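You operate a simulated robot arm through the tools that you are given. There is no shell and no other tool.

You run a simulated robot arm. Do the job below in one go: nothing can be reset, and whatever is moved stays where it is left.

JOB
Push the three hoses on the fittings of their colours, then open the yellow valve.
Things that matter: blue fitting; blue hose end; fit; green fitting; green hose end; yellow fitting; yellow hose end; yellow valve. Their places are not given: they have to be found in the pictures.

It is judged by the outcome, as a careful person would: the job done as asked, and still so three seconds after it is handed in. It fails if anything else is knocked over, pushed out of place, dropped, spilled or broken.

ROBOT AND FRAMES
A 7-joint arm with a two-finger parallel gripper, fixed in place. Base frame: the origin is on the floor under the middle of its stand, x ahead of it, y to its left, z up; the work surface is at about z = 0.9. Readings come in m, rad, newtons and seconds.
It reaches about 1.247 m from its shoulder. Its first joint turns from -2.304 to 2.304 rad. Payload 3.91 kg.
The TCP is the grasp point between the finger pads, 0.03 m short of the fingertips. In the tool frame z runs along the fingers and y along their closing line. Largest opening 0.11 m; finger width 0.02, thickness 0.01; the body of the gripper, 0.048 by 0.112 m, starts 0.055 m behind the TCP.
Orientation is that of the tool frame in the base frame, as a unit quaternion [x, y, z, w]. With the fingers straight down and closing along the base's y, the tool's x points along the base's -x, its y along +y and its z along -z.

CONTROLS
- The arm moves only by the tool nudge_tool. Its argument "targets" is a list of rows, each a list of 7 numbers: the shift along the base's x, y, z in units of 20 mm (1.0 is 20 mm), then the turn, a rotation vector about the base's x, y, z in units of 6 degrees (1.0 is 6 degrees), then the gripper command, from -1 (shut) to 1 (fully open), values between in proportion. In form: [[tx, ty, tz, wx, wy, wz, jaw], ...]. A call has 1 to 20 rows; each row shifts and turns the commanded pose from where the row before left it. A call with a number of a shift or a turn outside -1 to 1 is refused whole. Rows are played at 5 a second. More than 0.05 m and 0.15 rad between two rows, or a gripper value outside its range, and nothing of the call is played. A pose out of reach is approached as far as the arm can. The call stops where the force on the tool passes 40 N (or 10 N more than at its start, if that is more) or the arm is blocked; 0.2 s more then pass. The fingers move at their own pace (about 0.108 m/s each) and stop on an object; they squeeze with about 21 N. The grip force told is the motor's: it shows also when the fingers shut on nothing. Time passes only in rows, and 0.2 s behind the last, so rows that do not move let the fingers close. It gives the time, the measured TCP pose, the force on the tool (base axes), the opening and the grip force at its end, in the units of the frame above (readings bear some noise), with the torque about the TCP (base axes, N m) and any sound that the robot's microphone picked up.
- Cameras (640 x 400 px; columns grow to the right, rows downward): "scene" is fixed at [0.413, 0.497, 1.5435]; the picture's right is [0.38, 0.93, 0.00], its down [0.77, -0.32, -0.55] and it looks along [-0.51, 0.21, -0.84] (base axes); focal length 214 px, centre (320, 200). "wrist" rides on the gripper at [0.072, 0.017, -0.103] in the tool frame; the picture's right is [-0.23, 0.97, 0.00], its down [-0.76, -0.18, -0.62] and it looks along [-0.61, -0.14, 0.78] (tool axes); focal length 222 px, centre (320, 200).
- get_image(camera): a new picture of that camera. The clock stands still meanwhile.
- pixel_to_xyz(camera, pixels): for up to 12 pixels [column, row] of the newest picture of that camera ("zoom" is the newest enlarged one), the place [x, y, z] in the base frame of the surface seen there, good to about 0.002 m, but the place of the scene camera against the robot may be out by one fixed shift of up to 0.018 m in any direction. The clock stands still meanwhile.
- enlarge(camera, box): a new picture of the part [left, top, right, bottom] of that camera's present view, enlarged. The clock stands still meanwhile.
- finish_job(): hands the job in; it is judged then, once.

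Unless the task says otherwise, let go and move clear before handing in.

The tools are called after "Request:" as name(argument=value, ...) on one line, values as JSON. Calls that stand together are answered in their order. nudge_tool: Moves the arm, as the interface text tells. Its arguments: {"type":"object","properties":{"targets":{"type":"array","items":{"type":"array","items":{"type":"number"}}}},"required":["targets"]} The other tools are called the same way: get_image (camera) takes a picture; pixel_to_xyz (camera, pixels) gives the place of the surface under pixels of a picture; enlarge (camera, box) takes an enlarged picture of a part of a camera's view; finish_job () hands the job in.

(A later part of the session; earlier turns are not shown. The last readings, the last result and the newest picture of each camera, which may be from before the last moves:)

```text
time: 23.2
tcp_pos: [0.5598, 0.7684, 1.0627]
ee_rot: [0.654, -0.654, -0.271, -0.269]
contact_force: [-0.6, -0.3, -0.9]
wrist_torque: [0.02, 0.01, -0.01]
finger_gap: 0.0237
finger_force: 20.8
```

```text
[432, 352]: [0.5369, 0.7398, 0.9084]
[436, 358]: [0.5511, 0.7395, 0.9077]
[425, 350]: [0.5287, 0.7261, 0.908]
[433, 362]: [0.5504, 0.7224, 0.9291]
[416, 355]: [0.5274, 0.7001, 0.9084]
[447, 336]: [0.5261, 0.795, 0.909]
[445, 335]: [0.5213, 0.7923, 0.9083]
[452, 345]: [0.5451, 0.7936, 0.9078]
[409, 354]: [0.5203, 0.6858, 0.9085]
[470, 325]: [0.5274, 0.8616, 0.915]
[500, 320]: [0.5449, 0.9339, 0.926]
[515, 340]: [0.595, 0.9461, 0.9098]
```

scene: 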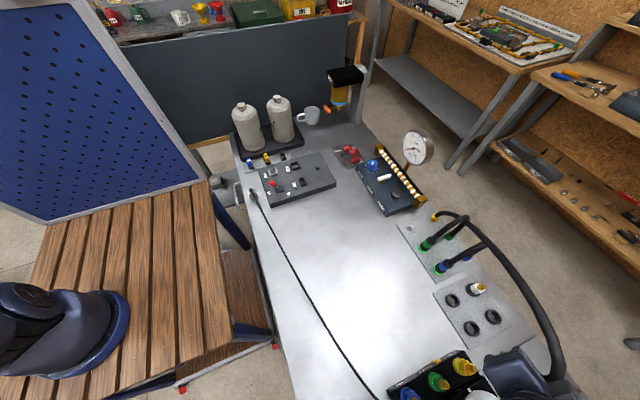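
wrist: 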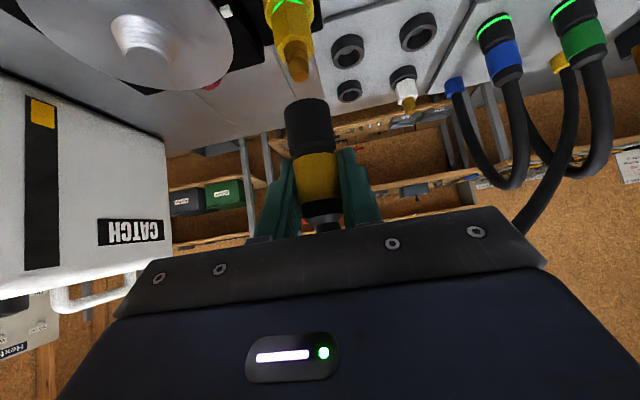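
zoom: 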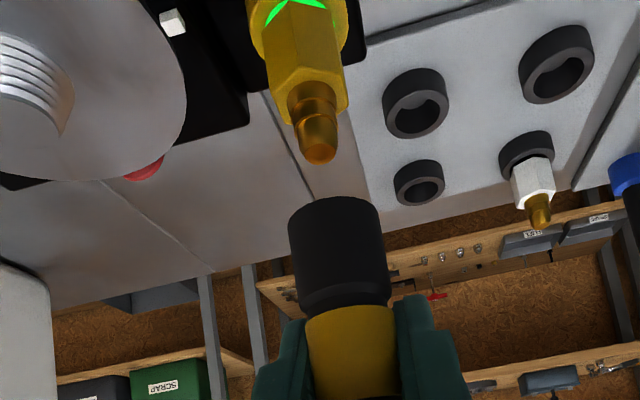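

Relative to each other, the coupling axis is about 1 mm short in x and y of the stub axis (0.560,0.768; tip z 0.994, hex top ≈0.975). I'll correct that and lower slowly onto the stub, watching force.

Request:
nudge_tool(targets=[[0.04, 0.06, -0.3, 0, 0, 0, -1], [0, 0, -0.4, 0, 0, 0, -1], [0, 0, -0.3, 0, 0, 0, -1], [0, 0, -0.2, 0, 0, 0, -1], [0, 0, 0, 0, 0, 0, -1]])

Request:
get_image(camera="wrist")

Request:
enlarge(camera="wrist", box=[220, 0, 400, 150])

```text
time: 24.4
tcp_pos: [0.5592, 0.7686, 1.0379]
ee_rot: [-0.653, 0.654, 0.271, 0.269]
contact_force: [0.0, -1.0, -1.3]
wrist_torque: [0.01, -0.01, 0.01]
finger_gap: 0.024
finger_force: 21.1
```

```text
taken
```

wrist: 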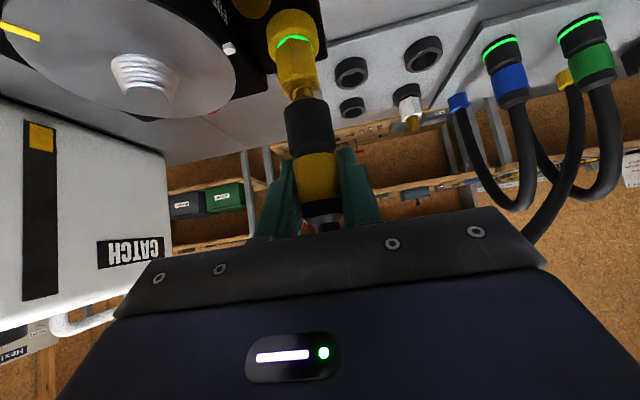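

```text
2.67 times, centred on (310, 75) of wrist
```

zoom: 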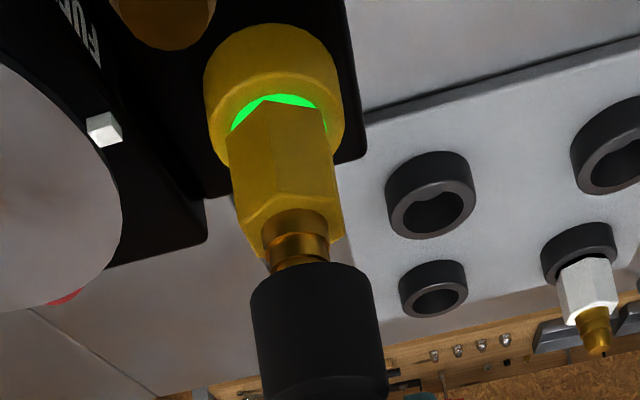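

The coupling's mouth is at the stub tip, and the axes look collinear in the zoom (hex (285,180), stub (297,238), coupling (320,340)). Pushing down in 3–4 mm steps.

Request:
nudge_tool(targets=[[0, 0, -0.2, 0, 0, 0, -1], [0, 0, -0.2, 0, 0, 0, -1], [0, 0, -0.15, 0, 0, 0, -1]])

Request:
enlarge(camera="wrist", box=[220, 0, 400, 150])

```text
time: 25.2
tcp_pos: [0.5597, 0.7702, 1.0272]
ee_rot: [-0.652, 0.654, 0.271, 0.271]
contact_force: [-0.8, -0.5, -0.5]
wrist_torque: [0.02, 0.01, 0.01]
finger_gap: 0.0238
finger_force: 21.5
```

```text
2.67 times, centred on (310, 75) of wrist
```

zoom: 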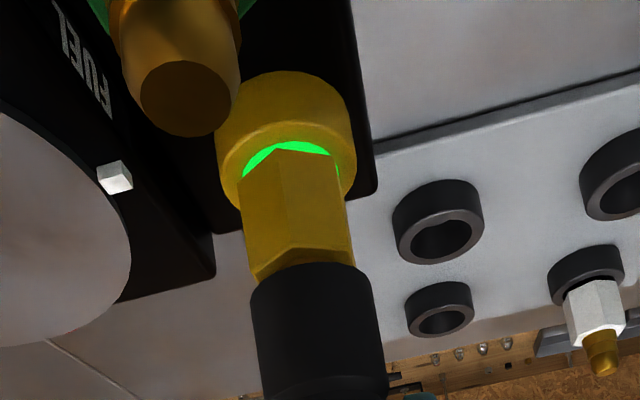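

Sliding on with no resistance; coupling edge is nearly at the hex. I'll continue in 2 mm steps to feel for seating.

Request:
nudge_tool(targets=[[0, 0, -0.12, 0, 0, 0, -1], [0, 0, -0.12, 0, 0, 0, -1], [0, 0, -0.12, 0, 0, 0, -1], [0, 0, 0, 0, 0, 0, -1]])

Request:
enlarge(camera="wrist", box=[220, 0, 400, 150])

```text
time: 26.2
tcp_pos: [0.5592, 0.7698, 1.0207]
ee_rot: [0.653, -0.653, -0.272, -0.272]
contact_force: [3.7, 4.9, 10.1]
wrist_torque: [0.21, -0.24, 0.05]
finger_gap: 0.024
finger_force: 21.4
```

```text
2.67 times, centred on (310, 75) of wrist
```

zoom: 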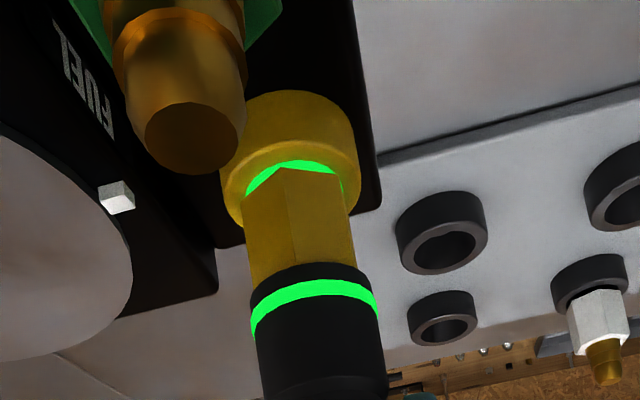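

The coupling's green ring lit (zoom (312,300)) with 10 N reaction: it's seated. Before opening the jaws I'll check the height of the dial disc beside it.

Request:
pixel_to_xyz(camera="zoom", pixels=[[50, 250], [100, 250], [117, 200], [80, 300], [200, 280], [300, 210], [312, 300], [315, 350], [190, 140], [10, 200], [130, 270], [40, 330]])

Request:
get_image(camera="wrist")

```text
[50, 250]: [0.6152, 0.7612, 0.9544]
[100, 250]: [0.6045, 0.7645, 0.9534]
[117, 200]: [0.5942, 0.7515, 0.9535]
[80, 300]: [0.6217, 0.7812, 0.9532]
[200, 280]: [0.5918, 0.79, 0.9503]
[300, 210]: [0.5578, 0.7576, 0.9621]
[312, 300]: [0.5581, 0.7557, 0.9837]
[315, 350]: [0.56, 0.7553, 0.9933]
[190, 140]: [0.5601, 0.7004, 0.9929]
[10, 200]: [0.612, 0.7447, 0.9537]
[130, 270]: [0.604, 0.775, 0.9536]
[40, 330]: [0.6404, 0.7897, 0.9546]
```

```text
taken
```

wrist: 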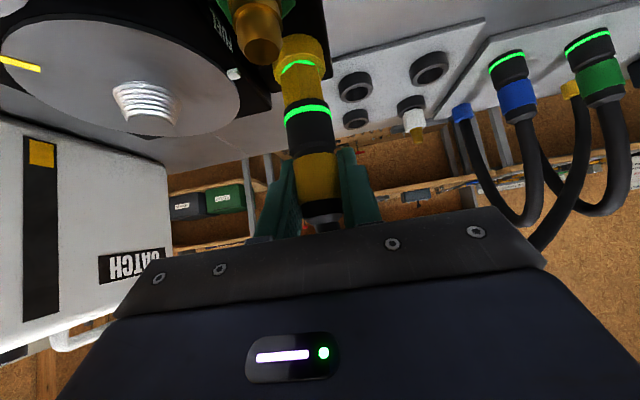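

Dial disc is at z≈0.954, well below the fingertips (~0.99). I'll press 1 mm more with lateral relief, then open the jaws and check the coupling stays put.

Request:
nudge_tool(targets=[[0.03, 0.04, -0.06, 0, 0, 0, -1], [0, 0, 0, 0, 0, 0, -1], [0, 0, 0.06, 0, 0, 0, -1], [0, 0, 0, 0, 0, 0, -0.4], [0, 0, 0, 0, 0, 0, -0.18], [0, 0, 0, 0, 0, 0, -0.18]])

Request:
get_image(camera="wrist")

```text
time: 27.6
tcp_pos: [0.5599, 0.7695, 1.0193]
ee_rot: [-0.653, 0.654, 0.27, 0.27]
contact_force: [0.0, 0.7, 0.7]
wrist_torque: [0.04, 0.03, -0.02]
finger_gap: 0.0451
finger_force: 0.1
```

```text
taken
```

wrist: 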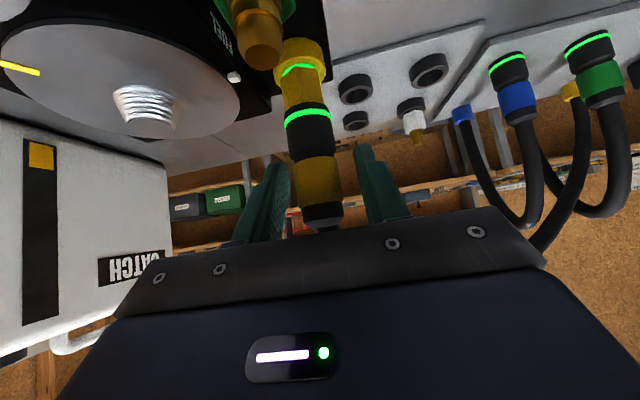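

The yellow coupling stays on its fitting with the ring lit. I'll back straight out along the tool axis.

Request:
nudge_tool(targets=[[0, -0.5, 0.5, 0, 0, 0, -0.18], [0, -0.667, 0.667, 0, 0, 0, -0.18], [0, -0.667, 0.667, 0, 0, 0, -0.18], [0, -0.667, 0.667, 0, 0, 0, -0.18], [0, -0.667, 0.667, 0, 0, 0, -0.18], [0, -0.667, 0.667, 0, 0, 0, -0.18], [0, -0.667, 0.667, 0, 0, 0, -0.18], [0, -0.667, 0.667, 0, 0, 0, -0.18]])

Request:
get_image(camera="wrist")

Request:
get_image(camera="scene")

```text
time: 29.4
tcp_pos: [0.56, 0.6666, 1.1221]
ee_rot: [-0.652, 0.654, 0.27, 0.271]
contact_force: [-0.2, -0.2, -0.3]
wrist_torque: [-0.02, 0.01, 0.01]
finger_gap: 0.0453
finger_force: 0.0
```

```text
taken
```

wrist: 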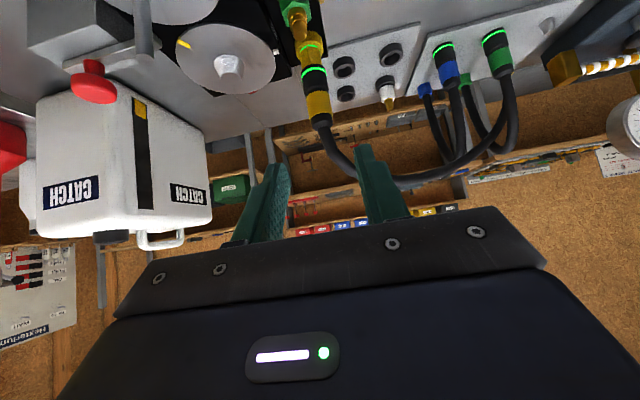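

```text
taken
```

scene: 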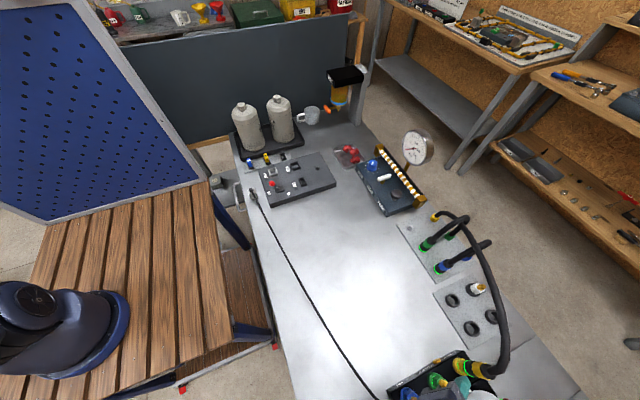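

The yellow hose is on and arcs around over the far side. I'll look closely at how it lies relative to the green and blue hoses.

Request:
enlarge(camera="scene", box=[380, 190, 560, 390])

Request:
enlarge(camera="wrist", box=[240, 0, 540, 200])

```text
2.00 times, centred on (470, 290) of scene
```

zoom: 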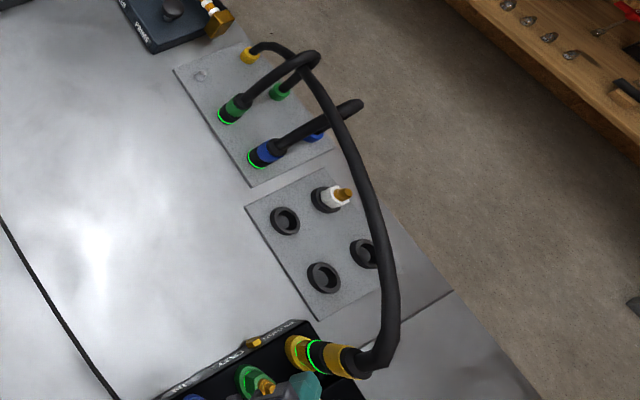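

```text
2.00 times, centred on (390, 100) of wrist
```

zoom: 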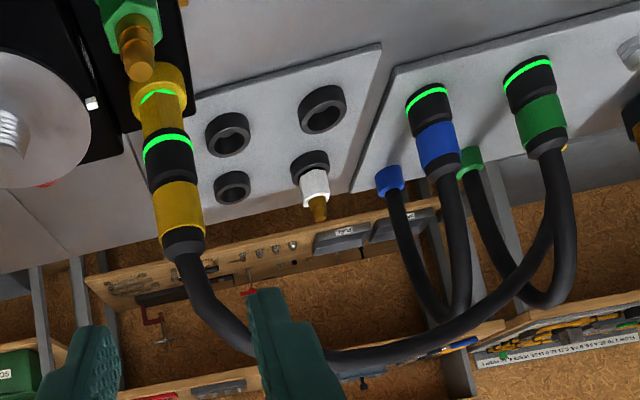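

The hoses merely overlap loosely; nothing is disturbed. Next the green coupling at (0.297,0.881): I'll go to its pre-approach point on the same 45° line.

Request:
nudge_tool(targets=[[-0.94, 0.476, -0.31, 0, 0, 0, -0.18], [-0.94, 0.476, -0.31, 0, 0, 0, -0.18], [-0.94, 0.476, -0.31, 0, 0, 0, -0.18], [-0.94, 0.476, -0.31, 0, 0, 0, -0.18], [-0.94, 0.476, -0.31, 0, 0, 0, -0.18], [-0.94, 0.476, -0.31, 0, 0, 0, -0.18], [-0.94, 0.476, -0.31, 0, 0, 0, -0.18], [-0.94, 0.476, -0.31, 0, 0, 0, -0.18], [-0.94, 0.476, -0.31, 0, 0, 0, -0.18], [-0.94, 0.476, -0.31, 0, 0, 0, -0.18], [-0.94, 0.476, -0.31, 0, 0, 0, -0.18], [-0.94, 0.476, -0.31, 0, 0, 0, -0.18], [-0.94, 0.476, -0.31, 0, 0, 0, -0.18], [-0.94, 0.476, -0.31, 0, 0, 0, -0.18], [0, 0, 0, 0, 0, 0, -0.18]])

Request:
get_image(camera="wrist")

Request:
enlarge(camera="wrist", box=[200, 40, 420, 220])

```text
time: 32.6
tcp_pos: [0.2961, 0.8004, 1.0365]
ee_rot: [-0.653, 0.653, 0.271, 0.271]
contact_force: [0.3, 0.4, -0.7]
wrist_torque: [-0.02, -0.03, 0.0]
finger_gap: 0.0455
finger_force: 0.1
```

```text
taken
```

wrist: 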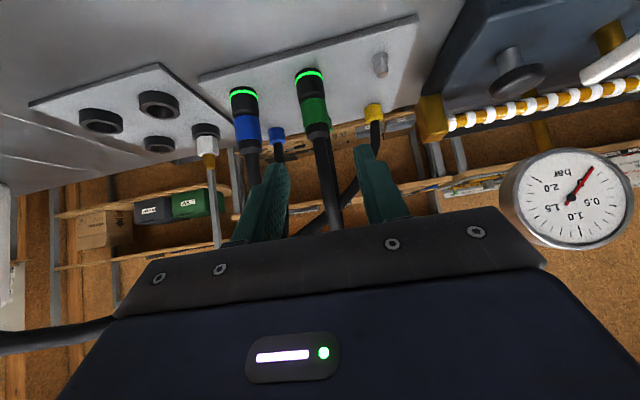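

```text
2.22 times, centred on (310, 130) of wrist
```

zoom: 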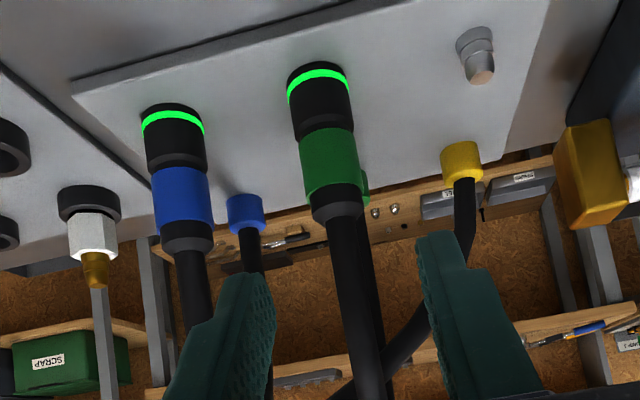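

Green coupling is centred between the fingers at (315,110); yellow hose passes behind at (380,180). I'll verify its location and then approach.

Request:
pixel_to_xyz(camera="zoom", pixels=[[330, 165], [321, 110], [319, 70], [182, 200], [475, 45], [465, 160]])

Request:
nudge_tool(targets=[[0.02, 0.667, -0.667, 0, 0, 0, -0.18], [0.02, 0.667, -0.667, 0, 0, 0, -0.18], [0, 0.667, -0.667, 0, 0, 0, -0.18], [0, 0.667, -0.667, 0, 0, 0, -0.18], [0, 0.667, -0.667, 0, 0, 0, -0.18], [0, 0.667, -0.667, 0, 0, 0, -0.18], [0, 0, 0, 0, 0, 0, -0.18]])

Request:
get_image(camera="wrist")

```text
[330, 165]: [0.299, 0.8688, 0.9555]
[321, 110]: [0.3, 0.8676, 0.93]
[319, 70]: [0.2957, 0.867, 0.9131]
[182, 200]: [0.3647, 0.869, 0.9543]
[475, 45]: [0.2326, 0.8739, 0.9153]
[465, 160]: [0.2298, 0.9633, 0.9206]
```

```text
time: 34.2
tcp_pos: [0.2975, 0.8787, 0.9555]
ee_rot: [-0.653, 0.653, 0.271, 0.271]
contact_force: [-0.1, 0.3, 0.2]
wrist_torque: [0.03, 0.0, -0.02]
finger_gap: 0.0451
finger_force: 0.1
```

```text
taken
```

wrist: 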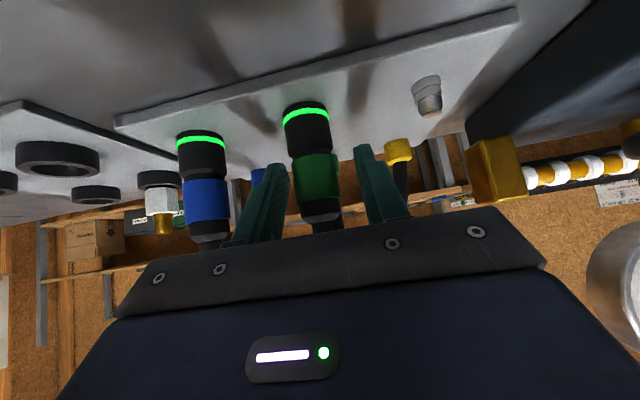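

Green coupling sits between the fingers. I'll nudge +1.5 mm in y to centre on the axis and close.

Request:
nudge_tool(targets=[[0, 0.08, 0, 0, 0, 0, -0.18], [0, 0, 0, 0, 0, 0, -1], [0, 0, 0, 0, 0, 0, -1], [0, 0, 0, 0, 0, 0, -1]])

```text
time: 35.2
tcp_pos: [0.3004, 0.88, 0.9548]
ee_rot: [-0.652, 0.654, 0.27, 0.271]
contact_force: [16.4, 1.0, 0.7]
wrist_torque: [0.02, -0.47, 0.03]
finger_gap: 0.0241
finger_force: 21.5
```

The side force (+16 N) says the coupling's centre is ~3 mm to +x; I'll shift the arm to relieve it.

Request:
nudge_tool(targets=[[0.08, 0, 0, 0, 0, 0, -1], [0.07, 0, 0, 0, 0, 0, -1], [0, 0, 0, 0, 0, 0, -1]])

```text
time: 36.0
tcp_pos: [0.3008, 0.8807, 0.956]
ee_rot: [-0.653, 0.654, 0.27, 0.269]
contact_force: [7.3, 11.6, -8.0]
wrist_torque: [0.38, -0.21, 0.09]
finger_gap: 0.0242
finger_force: 21.4
```

Odd new forces (+11.6 y, −8 z) appeared; I'll look before continuing.

Request:
get_image(camera="wrist")

Request:
enlarge(camera="scene", box=[380, 170, 520, 280])

Request:
nudge_tool(targets=[[0, 0, 0, 0, 0, 0, -1], [0, 0, 0, 0, 0, 0, -1]])

```text
taken
```

wrist: 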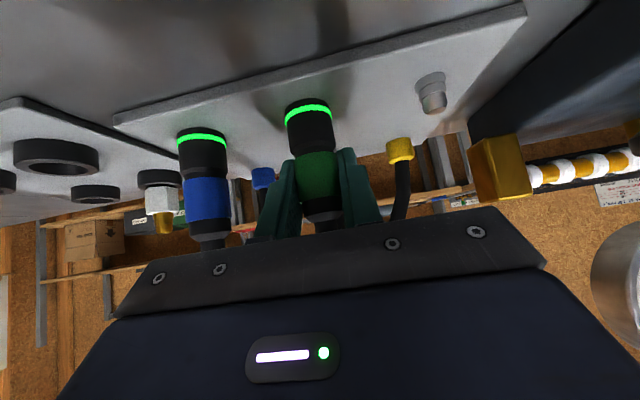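

```text
3.64 times, centred on (450, 225) of scene
```

zoom: 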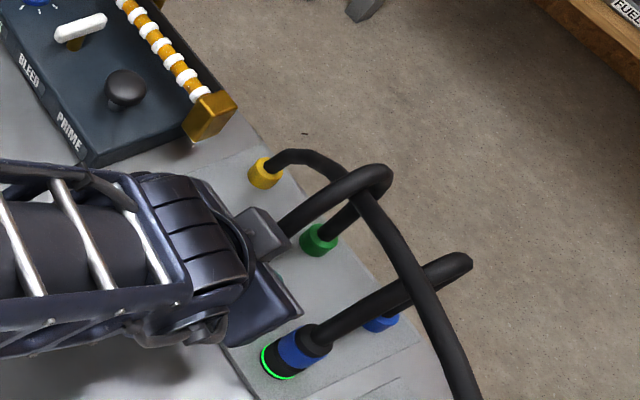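

```text
time: 36.6
tcp_pos: [0.3008, 0.8789, 0.9566]
ee_rot: [-0.653, 0.654, 0.27, 0.27]
contact_force: [0.9, -0.2, 0.7]
wrist_torque: [0.01, 0.02, 0.05]
finger_gap: 0.0238
finger_force: 20.8
```

Forces have settled to ~1 N — just a stick-slip while centring. Lifting the green coupling straight up now.

Request:
nudge_tool(targets=[[0, 0, 0.25, 0, 0, 0, -1], [0, 0, 0.25, 0, 0, 0, -1], [0, 0, 0.25, 0, 0, 0, -1], [0, 0, 0.25, 0, 0, 0, -1], [0, 0, 0.25, 0, 0, 0, -1], [0, 0, 0, 0, 0, 0, -1]])

Request:
get_image(camera="wrist")

Request:
enlarge(camera="wrist", box=[220, 40, 440, 240])

```text
time: 38.0
tcp_pos: [0.3032, 0.8791, 0.9809]
ee_rot: [-0.653, 0.654, 0.27, 0.27]
contact_force: [0.2, -0.1, -1.5]
wrist_torque: [-0.01, -0.01, 0.03]
finger_gap: 0.0238
finger_force: 21.2
```

```text
taken
```

wrist: 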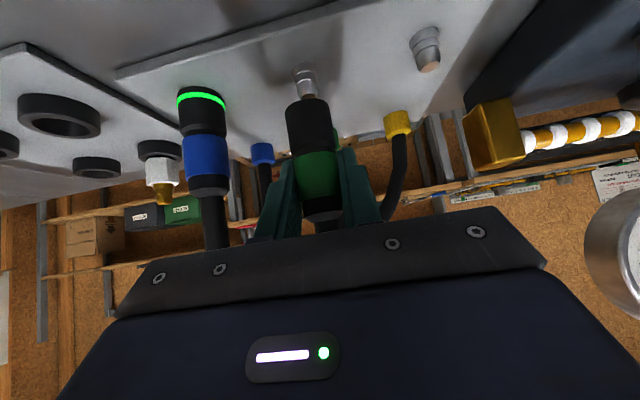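

```text
2.00 times, centred on (330, 140) of wrist
```

zoom: 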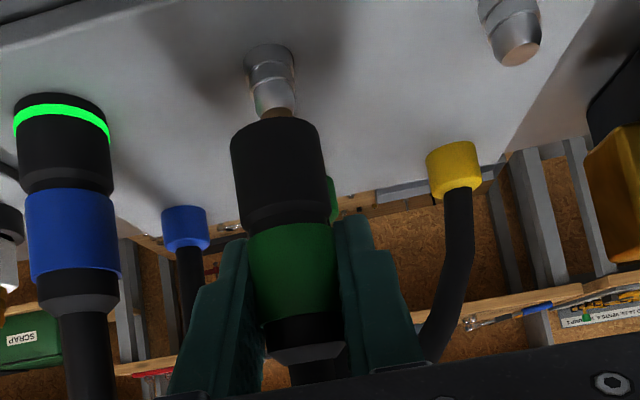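

Green coupling is off its peg. I'll measure its front face and bottom relative to the TCP.

Request:
pixel_to_xyz(camera="zoom", pixels=[[279, 150], [281, 180], [283, 200], [290, 270], [276, 130], [274, 122], [270, 75], [272, 95], [235, 160], [325, 155]])

Request:
nudge_tool(targets=[[0, 0, 0.8, 0, 0, 0, -1], [0, 0, 0.9, 0, 0, 0, -1], [0, 0, 0.9, 0, 0, 0, -1], [0, -0.2, 0.9, 0, 0, 0, -1], [0, -0.4, 0.9, 0, 0, 0, -1], [0, -0.6, 0.9, 0, 0, 0, -1]])

Request:
get_image(camera="scene")

Request:
get_image(camera="wrist")

```text
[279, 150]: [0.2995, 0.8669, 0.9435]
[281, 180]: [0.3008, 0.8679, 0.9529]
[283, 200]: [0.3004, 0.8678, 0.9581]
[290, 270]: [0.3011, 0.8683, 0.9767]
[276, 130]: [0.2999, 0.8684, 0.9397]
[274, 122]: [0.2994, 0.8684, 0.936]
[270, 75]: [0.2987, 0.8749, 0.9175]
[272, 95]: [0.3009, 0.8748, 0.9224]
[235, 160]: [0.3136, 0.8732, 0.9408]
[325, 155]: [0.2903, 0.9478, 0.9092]
```

```text
time: 39.4
tcp_pos: [0.3024, 0.857, 1.0871]
ee_rot: [-0.653, 0.654, 0.27, 0.27]
contact_force: [0.1, -0.1, -1.2]
wrist_torque: [0.0, -0.02, 0.02]
finger_gap: 0.0237
finger_force: 21.0
```

```text
taken
```

scene: 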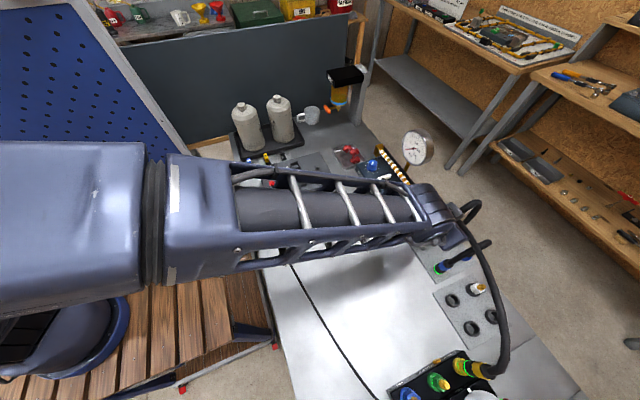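

```text
taken
```

wrist: 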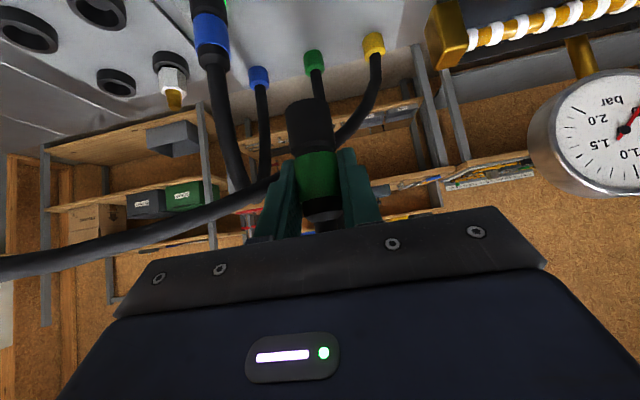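

The green coupling's axis is ~1 mm beyond the TCP in y. I'll retreat and travel to above the green fitting (TCP target ≈ (0.560, 0.6996)).

Request:
nudge_tool(targets=[[0.3, -0.9, 0.5, 0, 0, 0, -1], [0.3, -0.9, 0.5, 0, 0, 0, -1], [0.3, -0.9, 0.5, 0, 0, 0, -1], [0.3, -0.9, 0.5, 0, 0, 0, -1], [0.965, -0.356, 0, 0, 0, 0, -1], [0.965, -0.356, 0, 0, 0, 0, -1], [0.965, -0.356, 0, 0, 0, 0, -1], [0.965, -0.356, 0, 0, 0, 0, -1], [0.965, -0.356, 0, 0, 0, 0, -1], [0.965, -0.356, 0, 0, 0, 0, -1], [0.965, -0.356, 0, 0, 0, 0, -1], [0.965, -0.356, 0, 0, 0, 0, -1], [0.965, -0.356, 0, 0, 0, 0, -1], [0.965, -0.356, 0, 0, 0, 0, -1], [0.965, -0.356, 0, 0, 0, 0, -1], [0.965, -0.356, 0, 0, 0, 0, -1], [0, 0, 0, 0, 0, 0, -1]])

Request:
get_image(camera="wrist")

Request:
get_image(camera="scene")

```text
time: 43.0
tcp_pos: [0.5559, 0.6993, 1.125]
ee_rot: [0.654, -0.653, -0.271, -0.269]
contact_force: [0.2, -0.9, 0.3]
wrist_torque: [0.01, 0.01, -0.04]
finger_gap: 0.0242
finger_force: 21.4
```

```text
taken
```

wrist: 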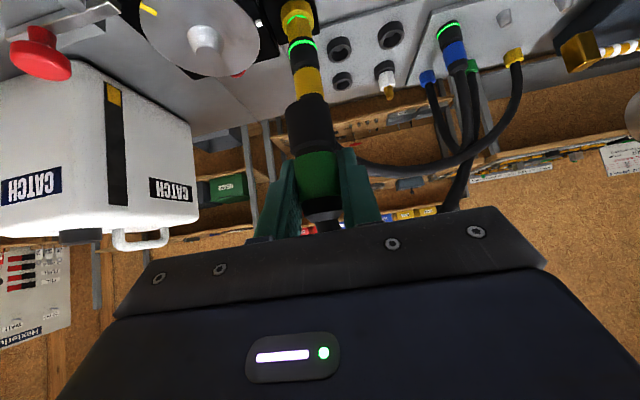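

```text
taken
```

scene: 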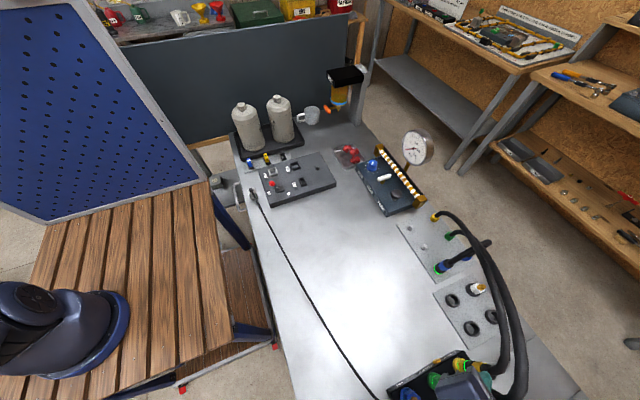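

The coupling is behind its fitting line by ~4 mm in x. I'll correct x and lower to ~20 mm above the green stub, then look.

Request:
nudge_tool(targets=[[0.1, 0.0, -0.8, 0, 0, 0, -1], [0.09, 0, -0.8, 0, 0, 0, -1], [0, 0, -0.8, 0, 0, 0, -1], [0, 0, -0.75, 0, 0, 0, -1], [0, 0, 0, 0, 0, 0, -1]])

Request:
get_image(camera="wrist")

Request:
enlarge(camera="wrist", box=[200, 0, 400, 200])

```text
time: 44.2
tcp_pos: [0.5598, 0.7004, 1.0645]
ee_rot: [-0.652, 0.654, 0.27, 0.271]
contact_force: [-0.3, 0.3, -0.9]
wrist_torque: [0.03, -0.03, -0.01]
finger_gap: 0.0239
finger_force: 21.0
```

```text
taken
```

wrist: 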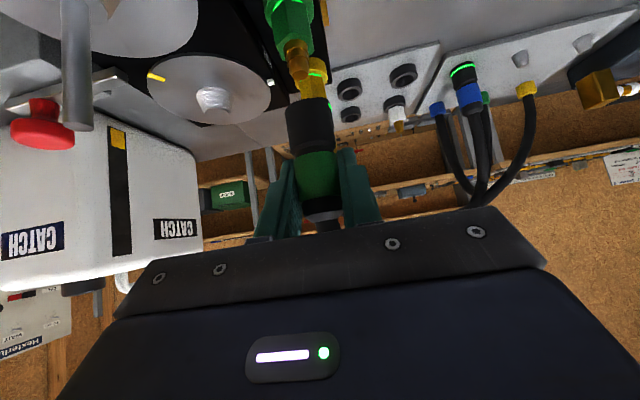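

```text
2.00 times, centred on (300, 100) of wrist
```

zoom: 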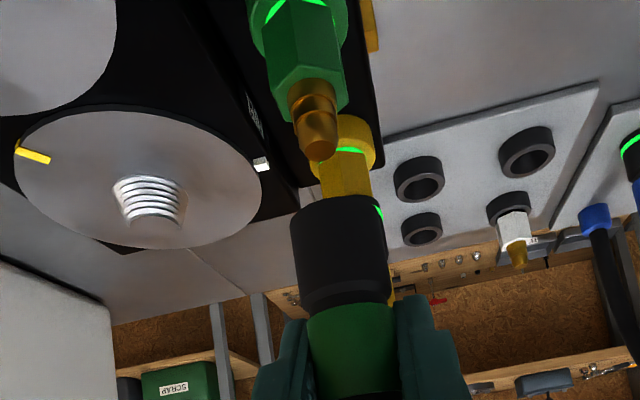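

The green stub (zoom (318,140)) and coupling mouth (340,205) look aligned. I'll measure both for fine correction.

Request:
pixel_to_xyz(camera="zoom", pixels=[[321, 152], [305, 140], [336, 138], [316, 110], [319, 125], [337, 215], [341, 250], [345, 285], [296, 250], [384, 245], [350, 340]])

Request:
pixel_to_xyz(camera="wrist", pixels=[[77, 125], [77, 60], [90, 100], [66, 110]])

```text
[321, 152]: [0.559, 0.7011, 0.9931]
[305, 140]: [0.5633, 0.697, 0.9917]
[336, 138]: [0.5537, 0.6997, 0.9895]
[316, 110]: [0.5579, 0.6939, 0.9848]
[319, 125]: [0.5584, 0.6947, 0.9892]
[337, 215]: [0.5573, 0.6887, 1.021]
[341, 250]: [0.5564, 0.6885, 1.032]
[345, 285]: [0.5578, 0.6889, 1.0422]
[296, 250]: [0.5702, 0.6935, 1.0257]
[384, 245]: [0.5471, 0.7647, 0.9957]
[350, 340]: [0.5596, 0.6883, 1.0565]
```

```text
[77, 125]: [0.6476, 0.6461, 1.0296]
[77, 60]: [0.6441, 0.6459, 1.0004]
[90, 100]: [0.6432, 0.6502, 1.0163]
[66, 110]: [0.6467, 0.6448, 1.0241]
```

Coupling axis (≈0.7008) vs stub (≈0.7003) and x agree within ~0.5 mm, and the dial's rod at x≥0.643 is clear. Lowering onto the stub.

Request:
nudge_tool(targets=[[0, -0.02, -0.4, 0, 0, 0, -1], [0, 0, -0.4, 0, 0, 0, -1], [0, 0, -0.4, 0, 0, 0, -1], [0, 0, -0.25, 0, 0, 0, -1], [0, 0, -0.2, 0, 0, 0, -1], [0, 0, -0.15, 0, 0, 0, -1]])

Request:
enlarge(camera="wrist", box=[220, 0, 400, 150])

```text
time: 45.6
tcp_pos: [0.5615, 0.6999, 1.0292]
ee_rot: [-0.653, 0.654, 0.271, 0.27]
contact_force: [-0.7, 0.0, -1.5]
wrist_torque: [-0.01, 0.0, -0.05]
finger_gap: 0.0237
finger_force: 21.1
```

```text
2.67 times, centred on (310, 75) of wrist
```

zoom: 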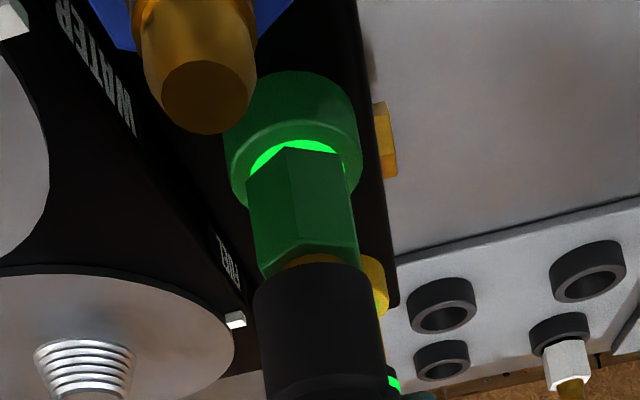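

On track, coupling nearly at the hex, no resistance. Continuing in small steps to seat.

Request:
nudge_tool(targets=[[0, 0, -0.12, 0, 0, 0, -1], [0, 0, -0.12, 0, 0, 0, -1], [0, 0, -0.12, 0, 0, 0, -1], [0, 0, 0, 0, 0, 0, -1]])

Request:
enlarge(camera="wrist", box=[220, 0, 400, 150])

```text
time: 46.6
tcp_pos: [0.5602, 0.7006, 1.0232]
ee_rot: [-0.653, 0.653, 0.271, 0.271]
contact_force: [-2.0, -5.0, 13.0]
wrist_torque: [-0.29, 0.15, 0.0]
finger_gap: 0.0237
finger_force: 20.8
```

```text
2.67 times, centred on (310, 75) of wrist
```

zoom: 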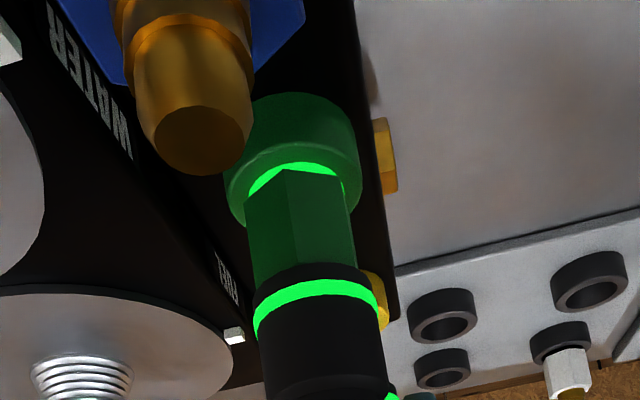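

The green coupling's ring is lit (zoom (315,300)), 13 N reaction. A final small press with lateral relief, then release.

Request:
nudge_tool(targets=[[-0.02, -0.04, -0.05, 0, 0, 0, -1], [0, 0, 0, 0, 0, 0, -1], [0, 0, 0.08, 0, 0, 0, -1], [0, 0, 0, 0, 0, 0, -0.4], [0, 0, 0, 0, 0, 0, -0.18], [0, 0, 0, 0, 0, 0, -0.18]])

Request:
get_image(camera="wrist")

```text
time: 48.0
tcp_pos: [0.5594, 0.6987, 1.0206]
ee_rot: [-0.653, 0.654, 0.27, 0.27]
contact_force: [-0.4, -1.2, 0.2]
wrist_torque: [0.0, 0.0, 0.01]
finger_gap: 0.0453
finger_force: 0.1
```

```text
taken
```

wrist: 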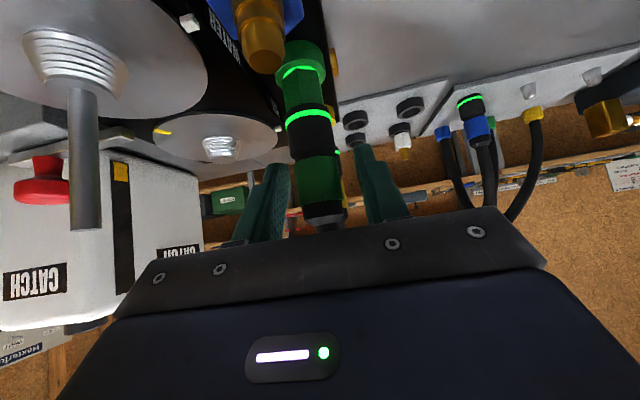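

Green stays seated. Backing out along the tool axis.

Request:
nudge_tool(targets=[[0, -0.5, 0.5, 0, 0, 0, -0.18], [0, -0.667, 0.667, 0, 0, 0, -0.18], [0, -0.667, 0.667, 0, 0, 0, -0.18], [0, -0.667, 0.667, 0, 0, 0, -0.18], [0, -0.667, 0.667, 0, 0, 0, -0.18], [0, -0.667, 0.667, 0, 0, 0, -0.18], [0, -0.667, 0.667, 0, 0, 0, -0.18], [0, -0.667, 0.667, 0, 0, 0, -0.18]])

Request:
get_image(camera="wrist")

Request:
get_image(camera="scene")

```text
time: 49.8
tcp_pos: [0.5613, 0.5958, 1.1235]
ee_rot: [-0.653, 0.654, 0.27, 0.271]
contact_force: [0.3, -0.1, -0.5]
wrist_torque: [0.06, 0.01, -0.01]
finger_gap: 0.0449
finger_force: 0.1
```

```text
taken
```

wrist: 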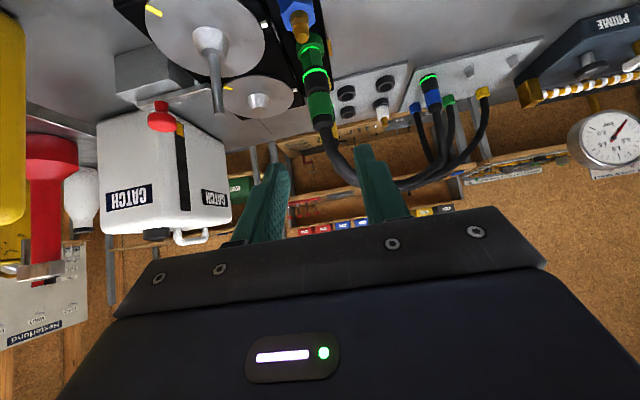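

```text
taken
```

scene: 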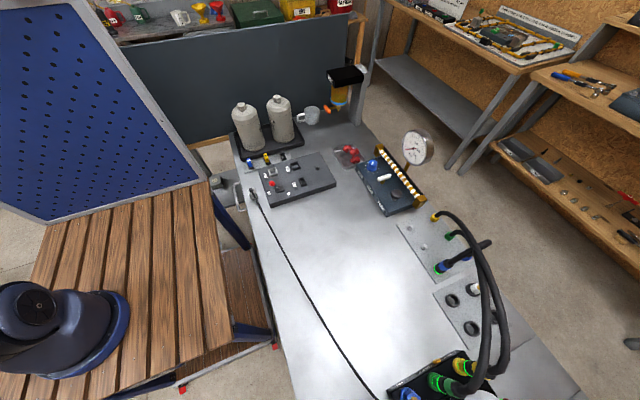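

Now on to the blue hose. First I'll see where the yellow and green hoses run near the blue coupling.

Request:
enlarge(camera="scene", box=[400, 200, 540, 400])

Request:
pixel_to_xyz(camera="scene", pixels=[[445, 213], [465, 222], [478, 245], [490, 285], [502, 320], [506, 350], [485, 345], [475, 385], [487, 330], [470, 240], [441, 266], [488, 243]])

```text
2.00 times, centred on (470, 300) of scene
```

zoom: 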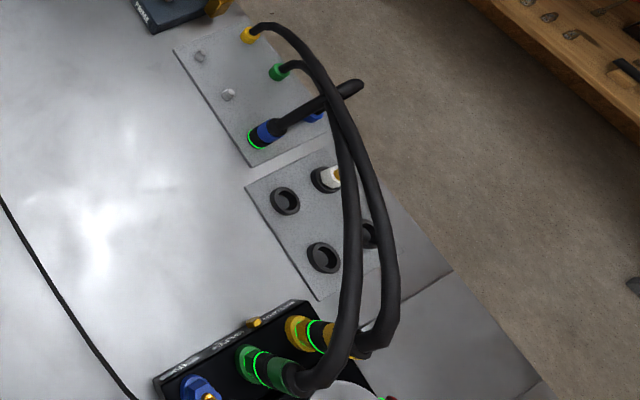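

```text
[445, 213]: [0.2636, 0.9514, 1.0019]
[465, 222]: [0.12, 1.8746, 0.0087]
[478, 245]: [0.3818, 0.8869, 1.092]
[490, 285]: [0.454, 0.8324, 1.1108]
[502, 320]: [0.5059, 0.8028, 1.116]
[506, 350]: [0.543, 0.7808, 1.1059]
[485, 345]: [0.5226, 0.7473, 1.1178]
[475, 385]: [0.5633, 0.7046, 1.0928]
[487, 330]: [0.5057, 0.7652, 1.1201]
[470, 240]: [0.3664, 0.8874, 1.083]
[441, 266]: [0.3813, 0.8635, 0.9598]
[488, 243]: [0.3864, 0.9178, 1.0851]
```

The seated hoses now arch at z≈1.08–1.11, directly above the blue coupling, so I'll stay on the −y side and below them. Moving low around to the blue pre-approach point (0.370, 0.80, 1.036).

Request:
nudge_tool(targets=[[-0.896, 0.245, -0.464, 0, 0, 0, -0.18], [-0.896, 0.245, -0.464, 0, 0, 0, -0.18], [-0.896, 0.245, -0.464, 0, 0, 0, -0.18], [-0.896, 0.245, -0.464, 0, 0, 0, -0.18], [-0.896, 0.245, -0.464, 0, 0, 0, -0.18], [-0.896, 0.245, -0.464, 0, 0, 0, -0.18], [-0.896, 0.245, -0.464, 0, 0, 0, -0.18], [-0.896, 0.245, -0.464, 0, 0, 0, -0.18], [-0.896, 0.245, -0.464, 0, 0, 0, -0.18], [-0.167, 0.889, -0.02, 0, 0, 0, -0.18], [-0.167, 0.889, -0.02, 0, 0, 0, -0.18], [-0.167, 0.889, -0.02, 0, 0, 0, -0.18], [-0.167, 0.889, -0.02, 0, 0, 0, -0.18], [-0.167, 0.889, -0.02, 0, 0, 0, -0.18], [-0.167, 0.889, -0.02, 0, 0, 0, -0.18], [-0.167, 0.889, -0.02, 0, 0, 0, -0.18], [-0.167, 0.889, -0.02, 0, 0, 0, -0.18], [-0.167, 0.889, -0.02, 0, 0, 0, -0.18], [0, 0, 0, 0, 0, 0, -0.18]])

Request:
get_image(camera="wrist")

Request:
enlarge(camera="scene", box=[380, 180, 540, 300])

Request:
enlarge(camera="wrist", box=[200, 40, 420, 220])

```text
time: 53.8
tcp_pos: [0.3685, 0.8009, 1.0397]
ee_rot: [-0.653, 0.653, 0.271, 0.271]
contact_force: [0.2, 0.4, 0.7]
wrist_torque: [0.0, -0.01, -0.01]
finger_gap: 0.0449
finger_force: 0.0
```

```text
taken
```

wrist: 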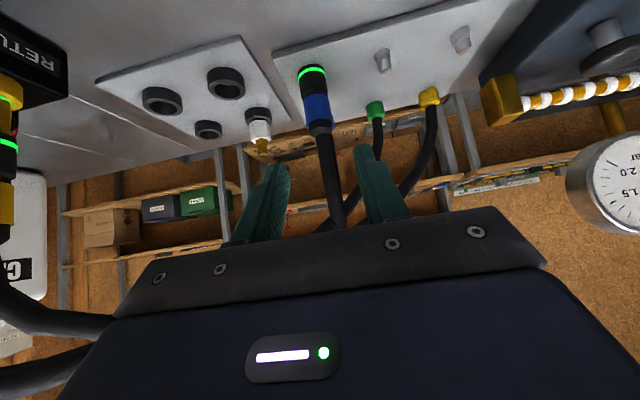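

```text
3.33 times, centred on (460, 240) of scene
```

zoom: 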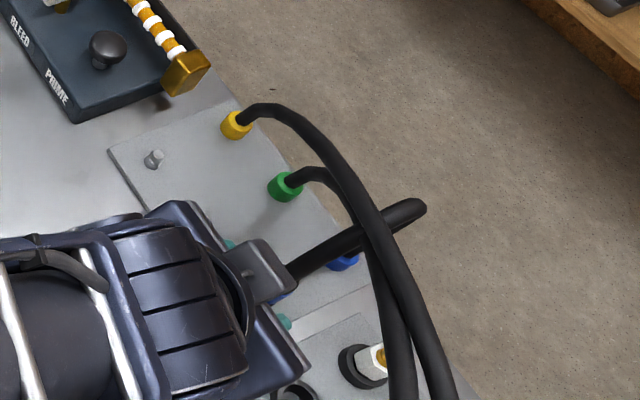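

```text
2.22 times, centred on (310, 130) of wrist
```

zoom: 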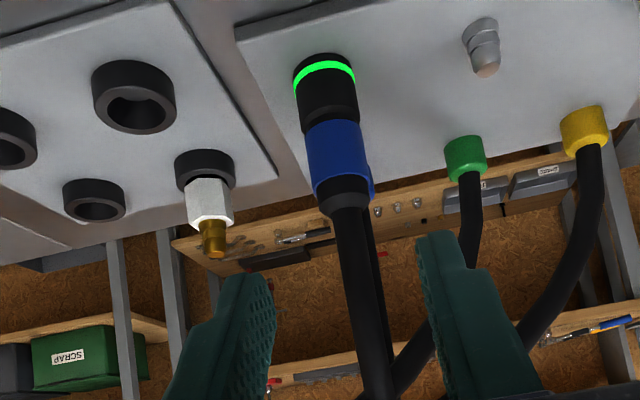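

Blue coupling lies centred (zoom (337,160)), axis ≈0.370. Approaching along the tool axis.

Request:
nudge_tool(targets=[[0.02, 0.66, -0.7, 0, 0, 0, -0.18], [0.02, 0.66, -0.7, 0, 0, 0, -0.18], [0, 0.66, -0.7, 0, 0, 0, -0.18], [0, 0.66, -0.7, 0, 0, 0, -0.18], [0, 0.66, -0.7, 0, 0, 0, -0.18], [0, 0.66, -0.7, 0, 0, 0, -0.18], [0, 0, 0, 0, 0, 0, -0.18]])

Request:
get_image(camera="wrist")

Request:
enlarge(camera="scene", box=[380, 180, 540, 300])

```text
time: 55.4
tcp_pos: [0.3716, 0.8776, 0.9521]
ee_rot: [-0.653, 0.654, 0.271, 0.271]
contact_force: [0.2, -0.5, -0.3]
wrist_torque: [-0.01, 0.03, -0.01]
finger_gap: 0.0455
finger_force: 0.1
```

```text
taken
```

wrist: 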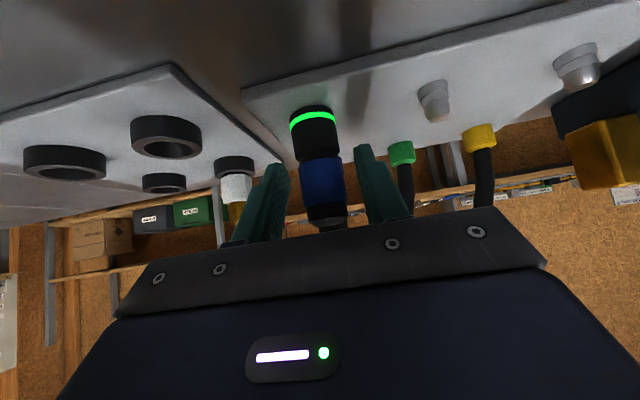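

```text
3.33 times, centred on (460, 240) of scene
```

zoom: 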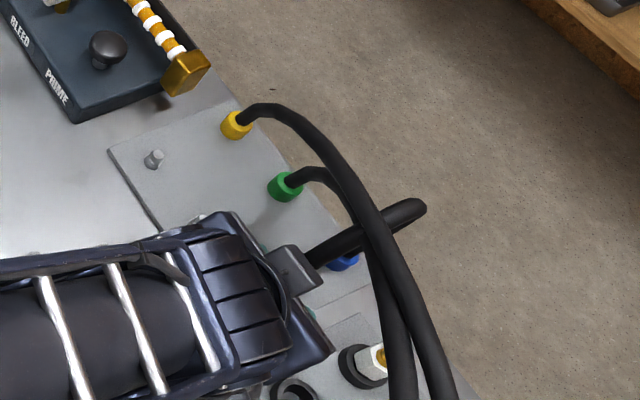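

Small corrections (−2 mm x, +2.5 mm y, +3 mm z) and then close on the blue band.

Request:
nudge_tool(targets=[[-0.1, 0.12, 0.15, 0, 0, 0, -0.18], [0, 0, 0, 0, 0, 0, -0.18], [0, 0, 0, 0, 0, 0, -1], [0, 0, 0, 0, 0, 0, -1], [0, 0, 0, 0, 0, 0, -1]])

```text
time: 56.6
tcp_pos: [0.3704, 0.8795, 0.9558]
ee_rot: [-0.653, 0.653, 0.271, 0.271]
contact_force: [4.5, 0.9, 1.3]
wrist_torque: [0.08, -0.2, -0.02]
finger_gap: 0.0237
finger_force: 21.0
```

Side force is only 4.5 N; I'll shift +0.8 mm in x and lift off the peg slowly.

Request:
nudge_tool(targets=[[0.04, 0, 0, 0, 0, 0, -1], [0, 0, 0.2, 0, 0, 0, -1], [0, 0, 0.25, 0, 0, 0, -1], [0, 0, 0.25, 0, 0, 0, -1], [0, 0, 0.25, 0, 0, 0, -1], [0, 0, 0.25, 0, 0, 0, -1], [0, 0, 0, 0, 0, 0, -1]])

Request:
get_image(camera="wrist")

Request:
enlarge(camera="wrist", box=[220, 40, 440, 240])

```text
time: 58.2
tcp_pos: [0.3677, 0.8805, 0.9805]
ee_rot: [0.653, -0.653, -0.271, -0.27]
contact_force: [-0.2, 0.4, -0.3]
wrist_torque: [0.03, 0.03, 0.03]
finger_gap: 0.0238
finger_force: 20.7
```

```text
taken
```

wrist: 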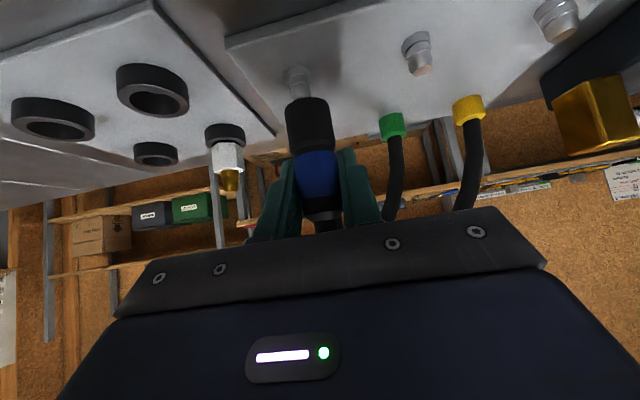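

```text
2.00 times, centred on (330, 140) of wrist
```

zoom: 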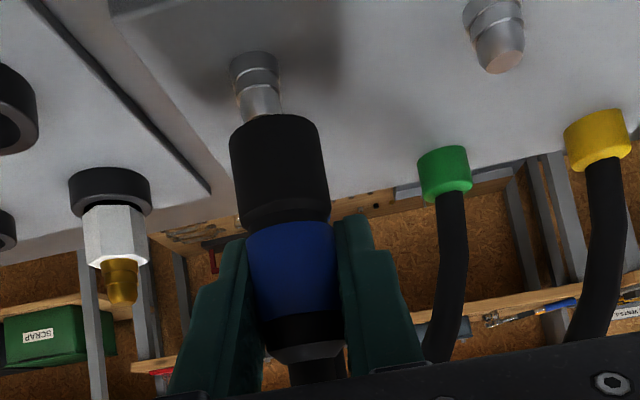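

Blue is off its peg. Measuring its offset from the TCP, then lifting a little more and moving back out from under the other hoses.

Request:
pixel_to_xyz(camera="zoom", pixels=[[277, 145], [279, 170], [282, 195], [290, 265], [274, 122], [272, 118], [254, 70], [258, 95]])

Request:
nudge_tool(targets=[[0, 0, 0.4, 0, 0, 0, -1], [0, -0.2, 0.3, 0, 0, 0, -1], [0, -0.6, 0, 0, 0, 0, -1], [0, -0.8, 0, 0, 0, 0, -1], [0, -0.9, 0, 0, 0, 0, -1], [0, -0.9, 0, 0, 0, 0, -1], [0, -0.9, 0, 0, 0, 0, -1], [0, -0.9, 0, 0, 0, 0, -1]])

Request:
get_image(camera="wrist")

Request:
get_image(camera="scene")

```text
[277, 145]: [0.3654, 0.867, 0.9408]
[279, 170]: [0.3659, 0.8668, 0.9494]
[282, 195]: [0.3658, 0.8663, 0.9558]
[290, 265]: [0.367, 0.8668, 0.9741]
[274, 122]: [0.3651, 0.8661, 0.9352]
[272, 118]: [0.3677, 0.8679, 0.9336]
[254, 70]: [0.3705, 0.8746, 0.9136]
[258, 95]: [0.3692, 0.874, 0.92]
```

```text
time: 60.0
tcp_pos: [0.37, 0.7775, 0.9942]
ee_rot: [-0.653, 0.654, 0.271, 0.271]
contact_force: [0.1, 0.7, -1.5]
wrist_torque: [0.0, -0.01, 0.01]
finger_gap: 0.0241
finger_force: 20.9
```

```text
taken
```

wrist: 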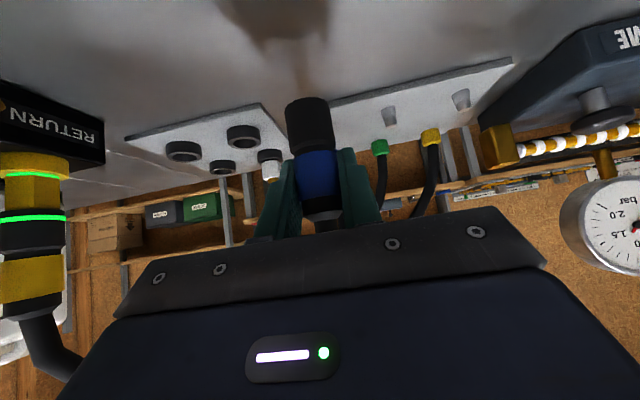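

```text
taken
```

scene: 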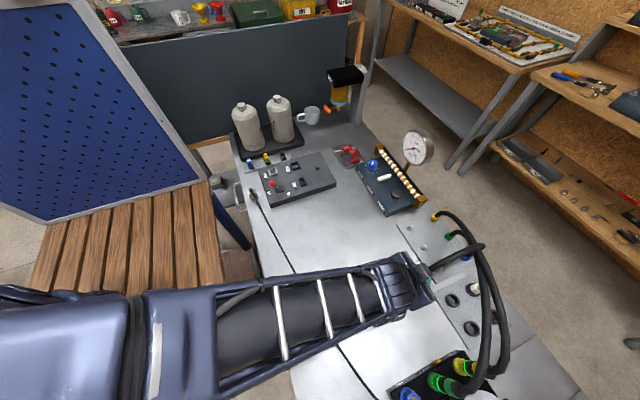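

Blue axis is ~1.5 mm nearer than the TCP. I'll rise while moving −y, then go +x to above the blue fitting (TCP target ≈ (0.560, 0.635)).

Request:
nudge_tool(targets=[[0, -0.89, 0.82, 0, 0, 0, -1], [0, -0.89, 0.82, 0, 0, 0, -1], [0, -0.89, 0.82, 0, 0, 0, -1], [0, -0.89, 0.82, 0, 0, 0, -1], [0, -0.89, 0.82, 0, 0, 0, -1], [0, -0.89, 0.82, 0, 0, 0, -1], [0, -0.89, 0.82, 0, 0, 0, -1], [0, -0.89, 0.82, 0, 0, 0, -1], [0.95, 0, 0, 0, 0, 0, -1], [0.95, 0, 0, 0, 0, 0, -1], [0.95, 0, 0, 0, 0, 0, -1], [0.95, 0, 0, 0, 0, 0, -1], [0.95, 0, 0, 0, 0, 0, -1], [0.95, 0, 0, 0, 0, 0, -1], [0.95, 0, 0, 0, 0, 0, -1], [0.95, 0, 0, 0, 0, 0, -1], [0.95, 0, 0, 0, 0, 0, -1], [0.95, 0, 0, 0, 0, 0, -1], [0, 0, 0, 0, 0, 0, -1]])

Request:
get_image(camera="wrist")

Request:
get_image(camera="scene")

```text
time: 64.0
tcp_pos: [0.5584, 0.6354, 1.1283]
ee_rot: [-0.652, 0.654, 0.27, 0.271]
contact_force: [0.5, 0.0, 0.4]
wrist_torque: [0.01, -0.02, -0.02]
finger_gap: 0.024
finger_force: 21.2
```

```text
taken
```

wrist: 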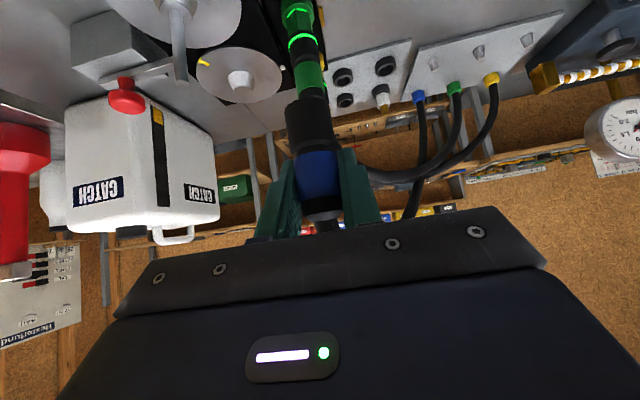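

```text
taken
```

scene: 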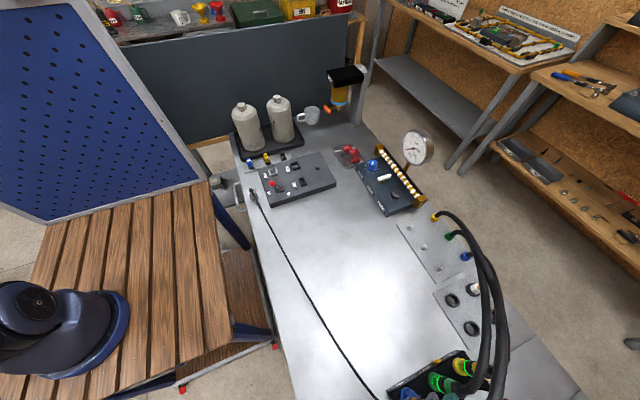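

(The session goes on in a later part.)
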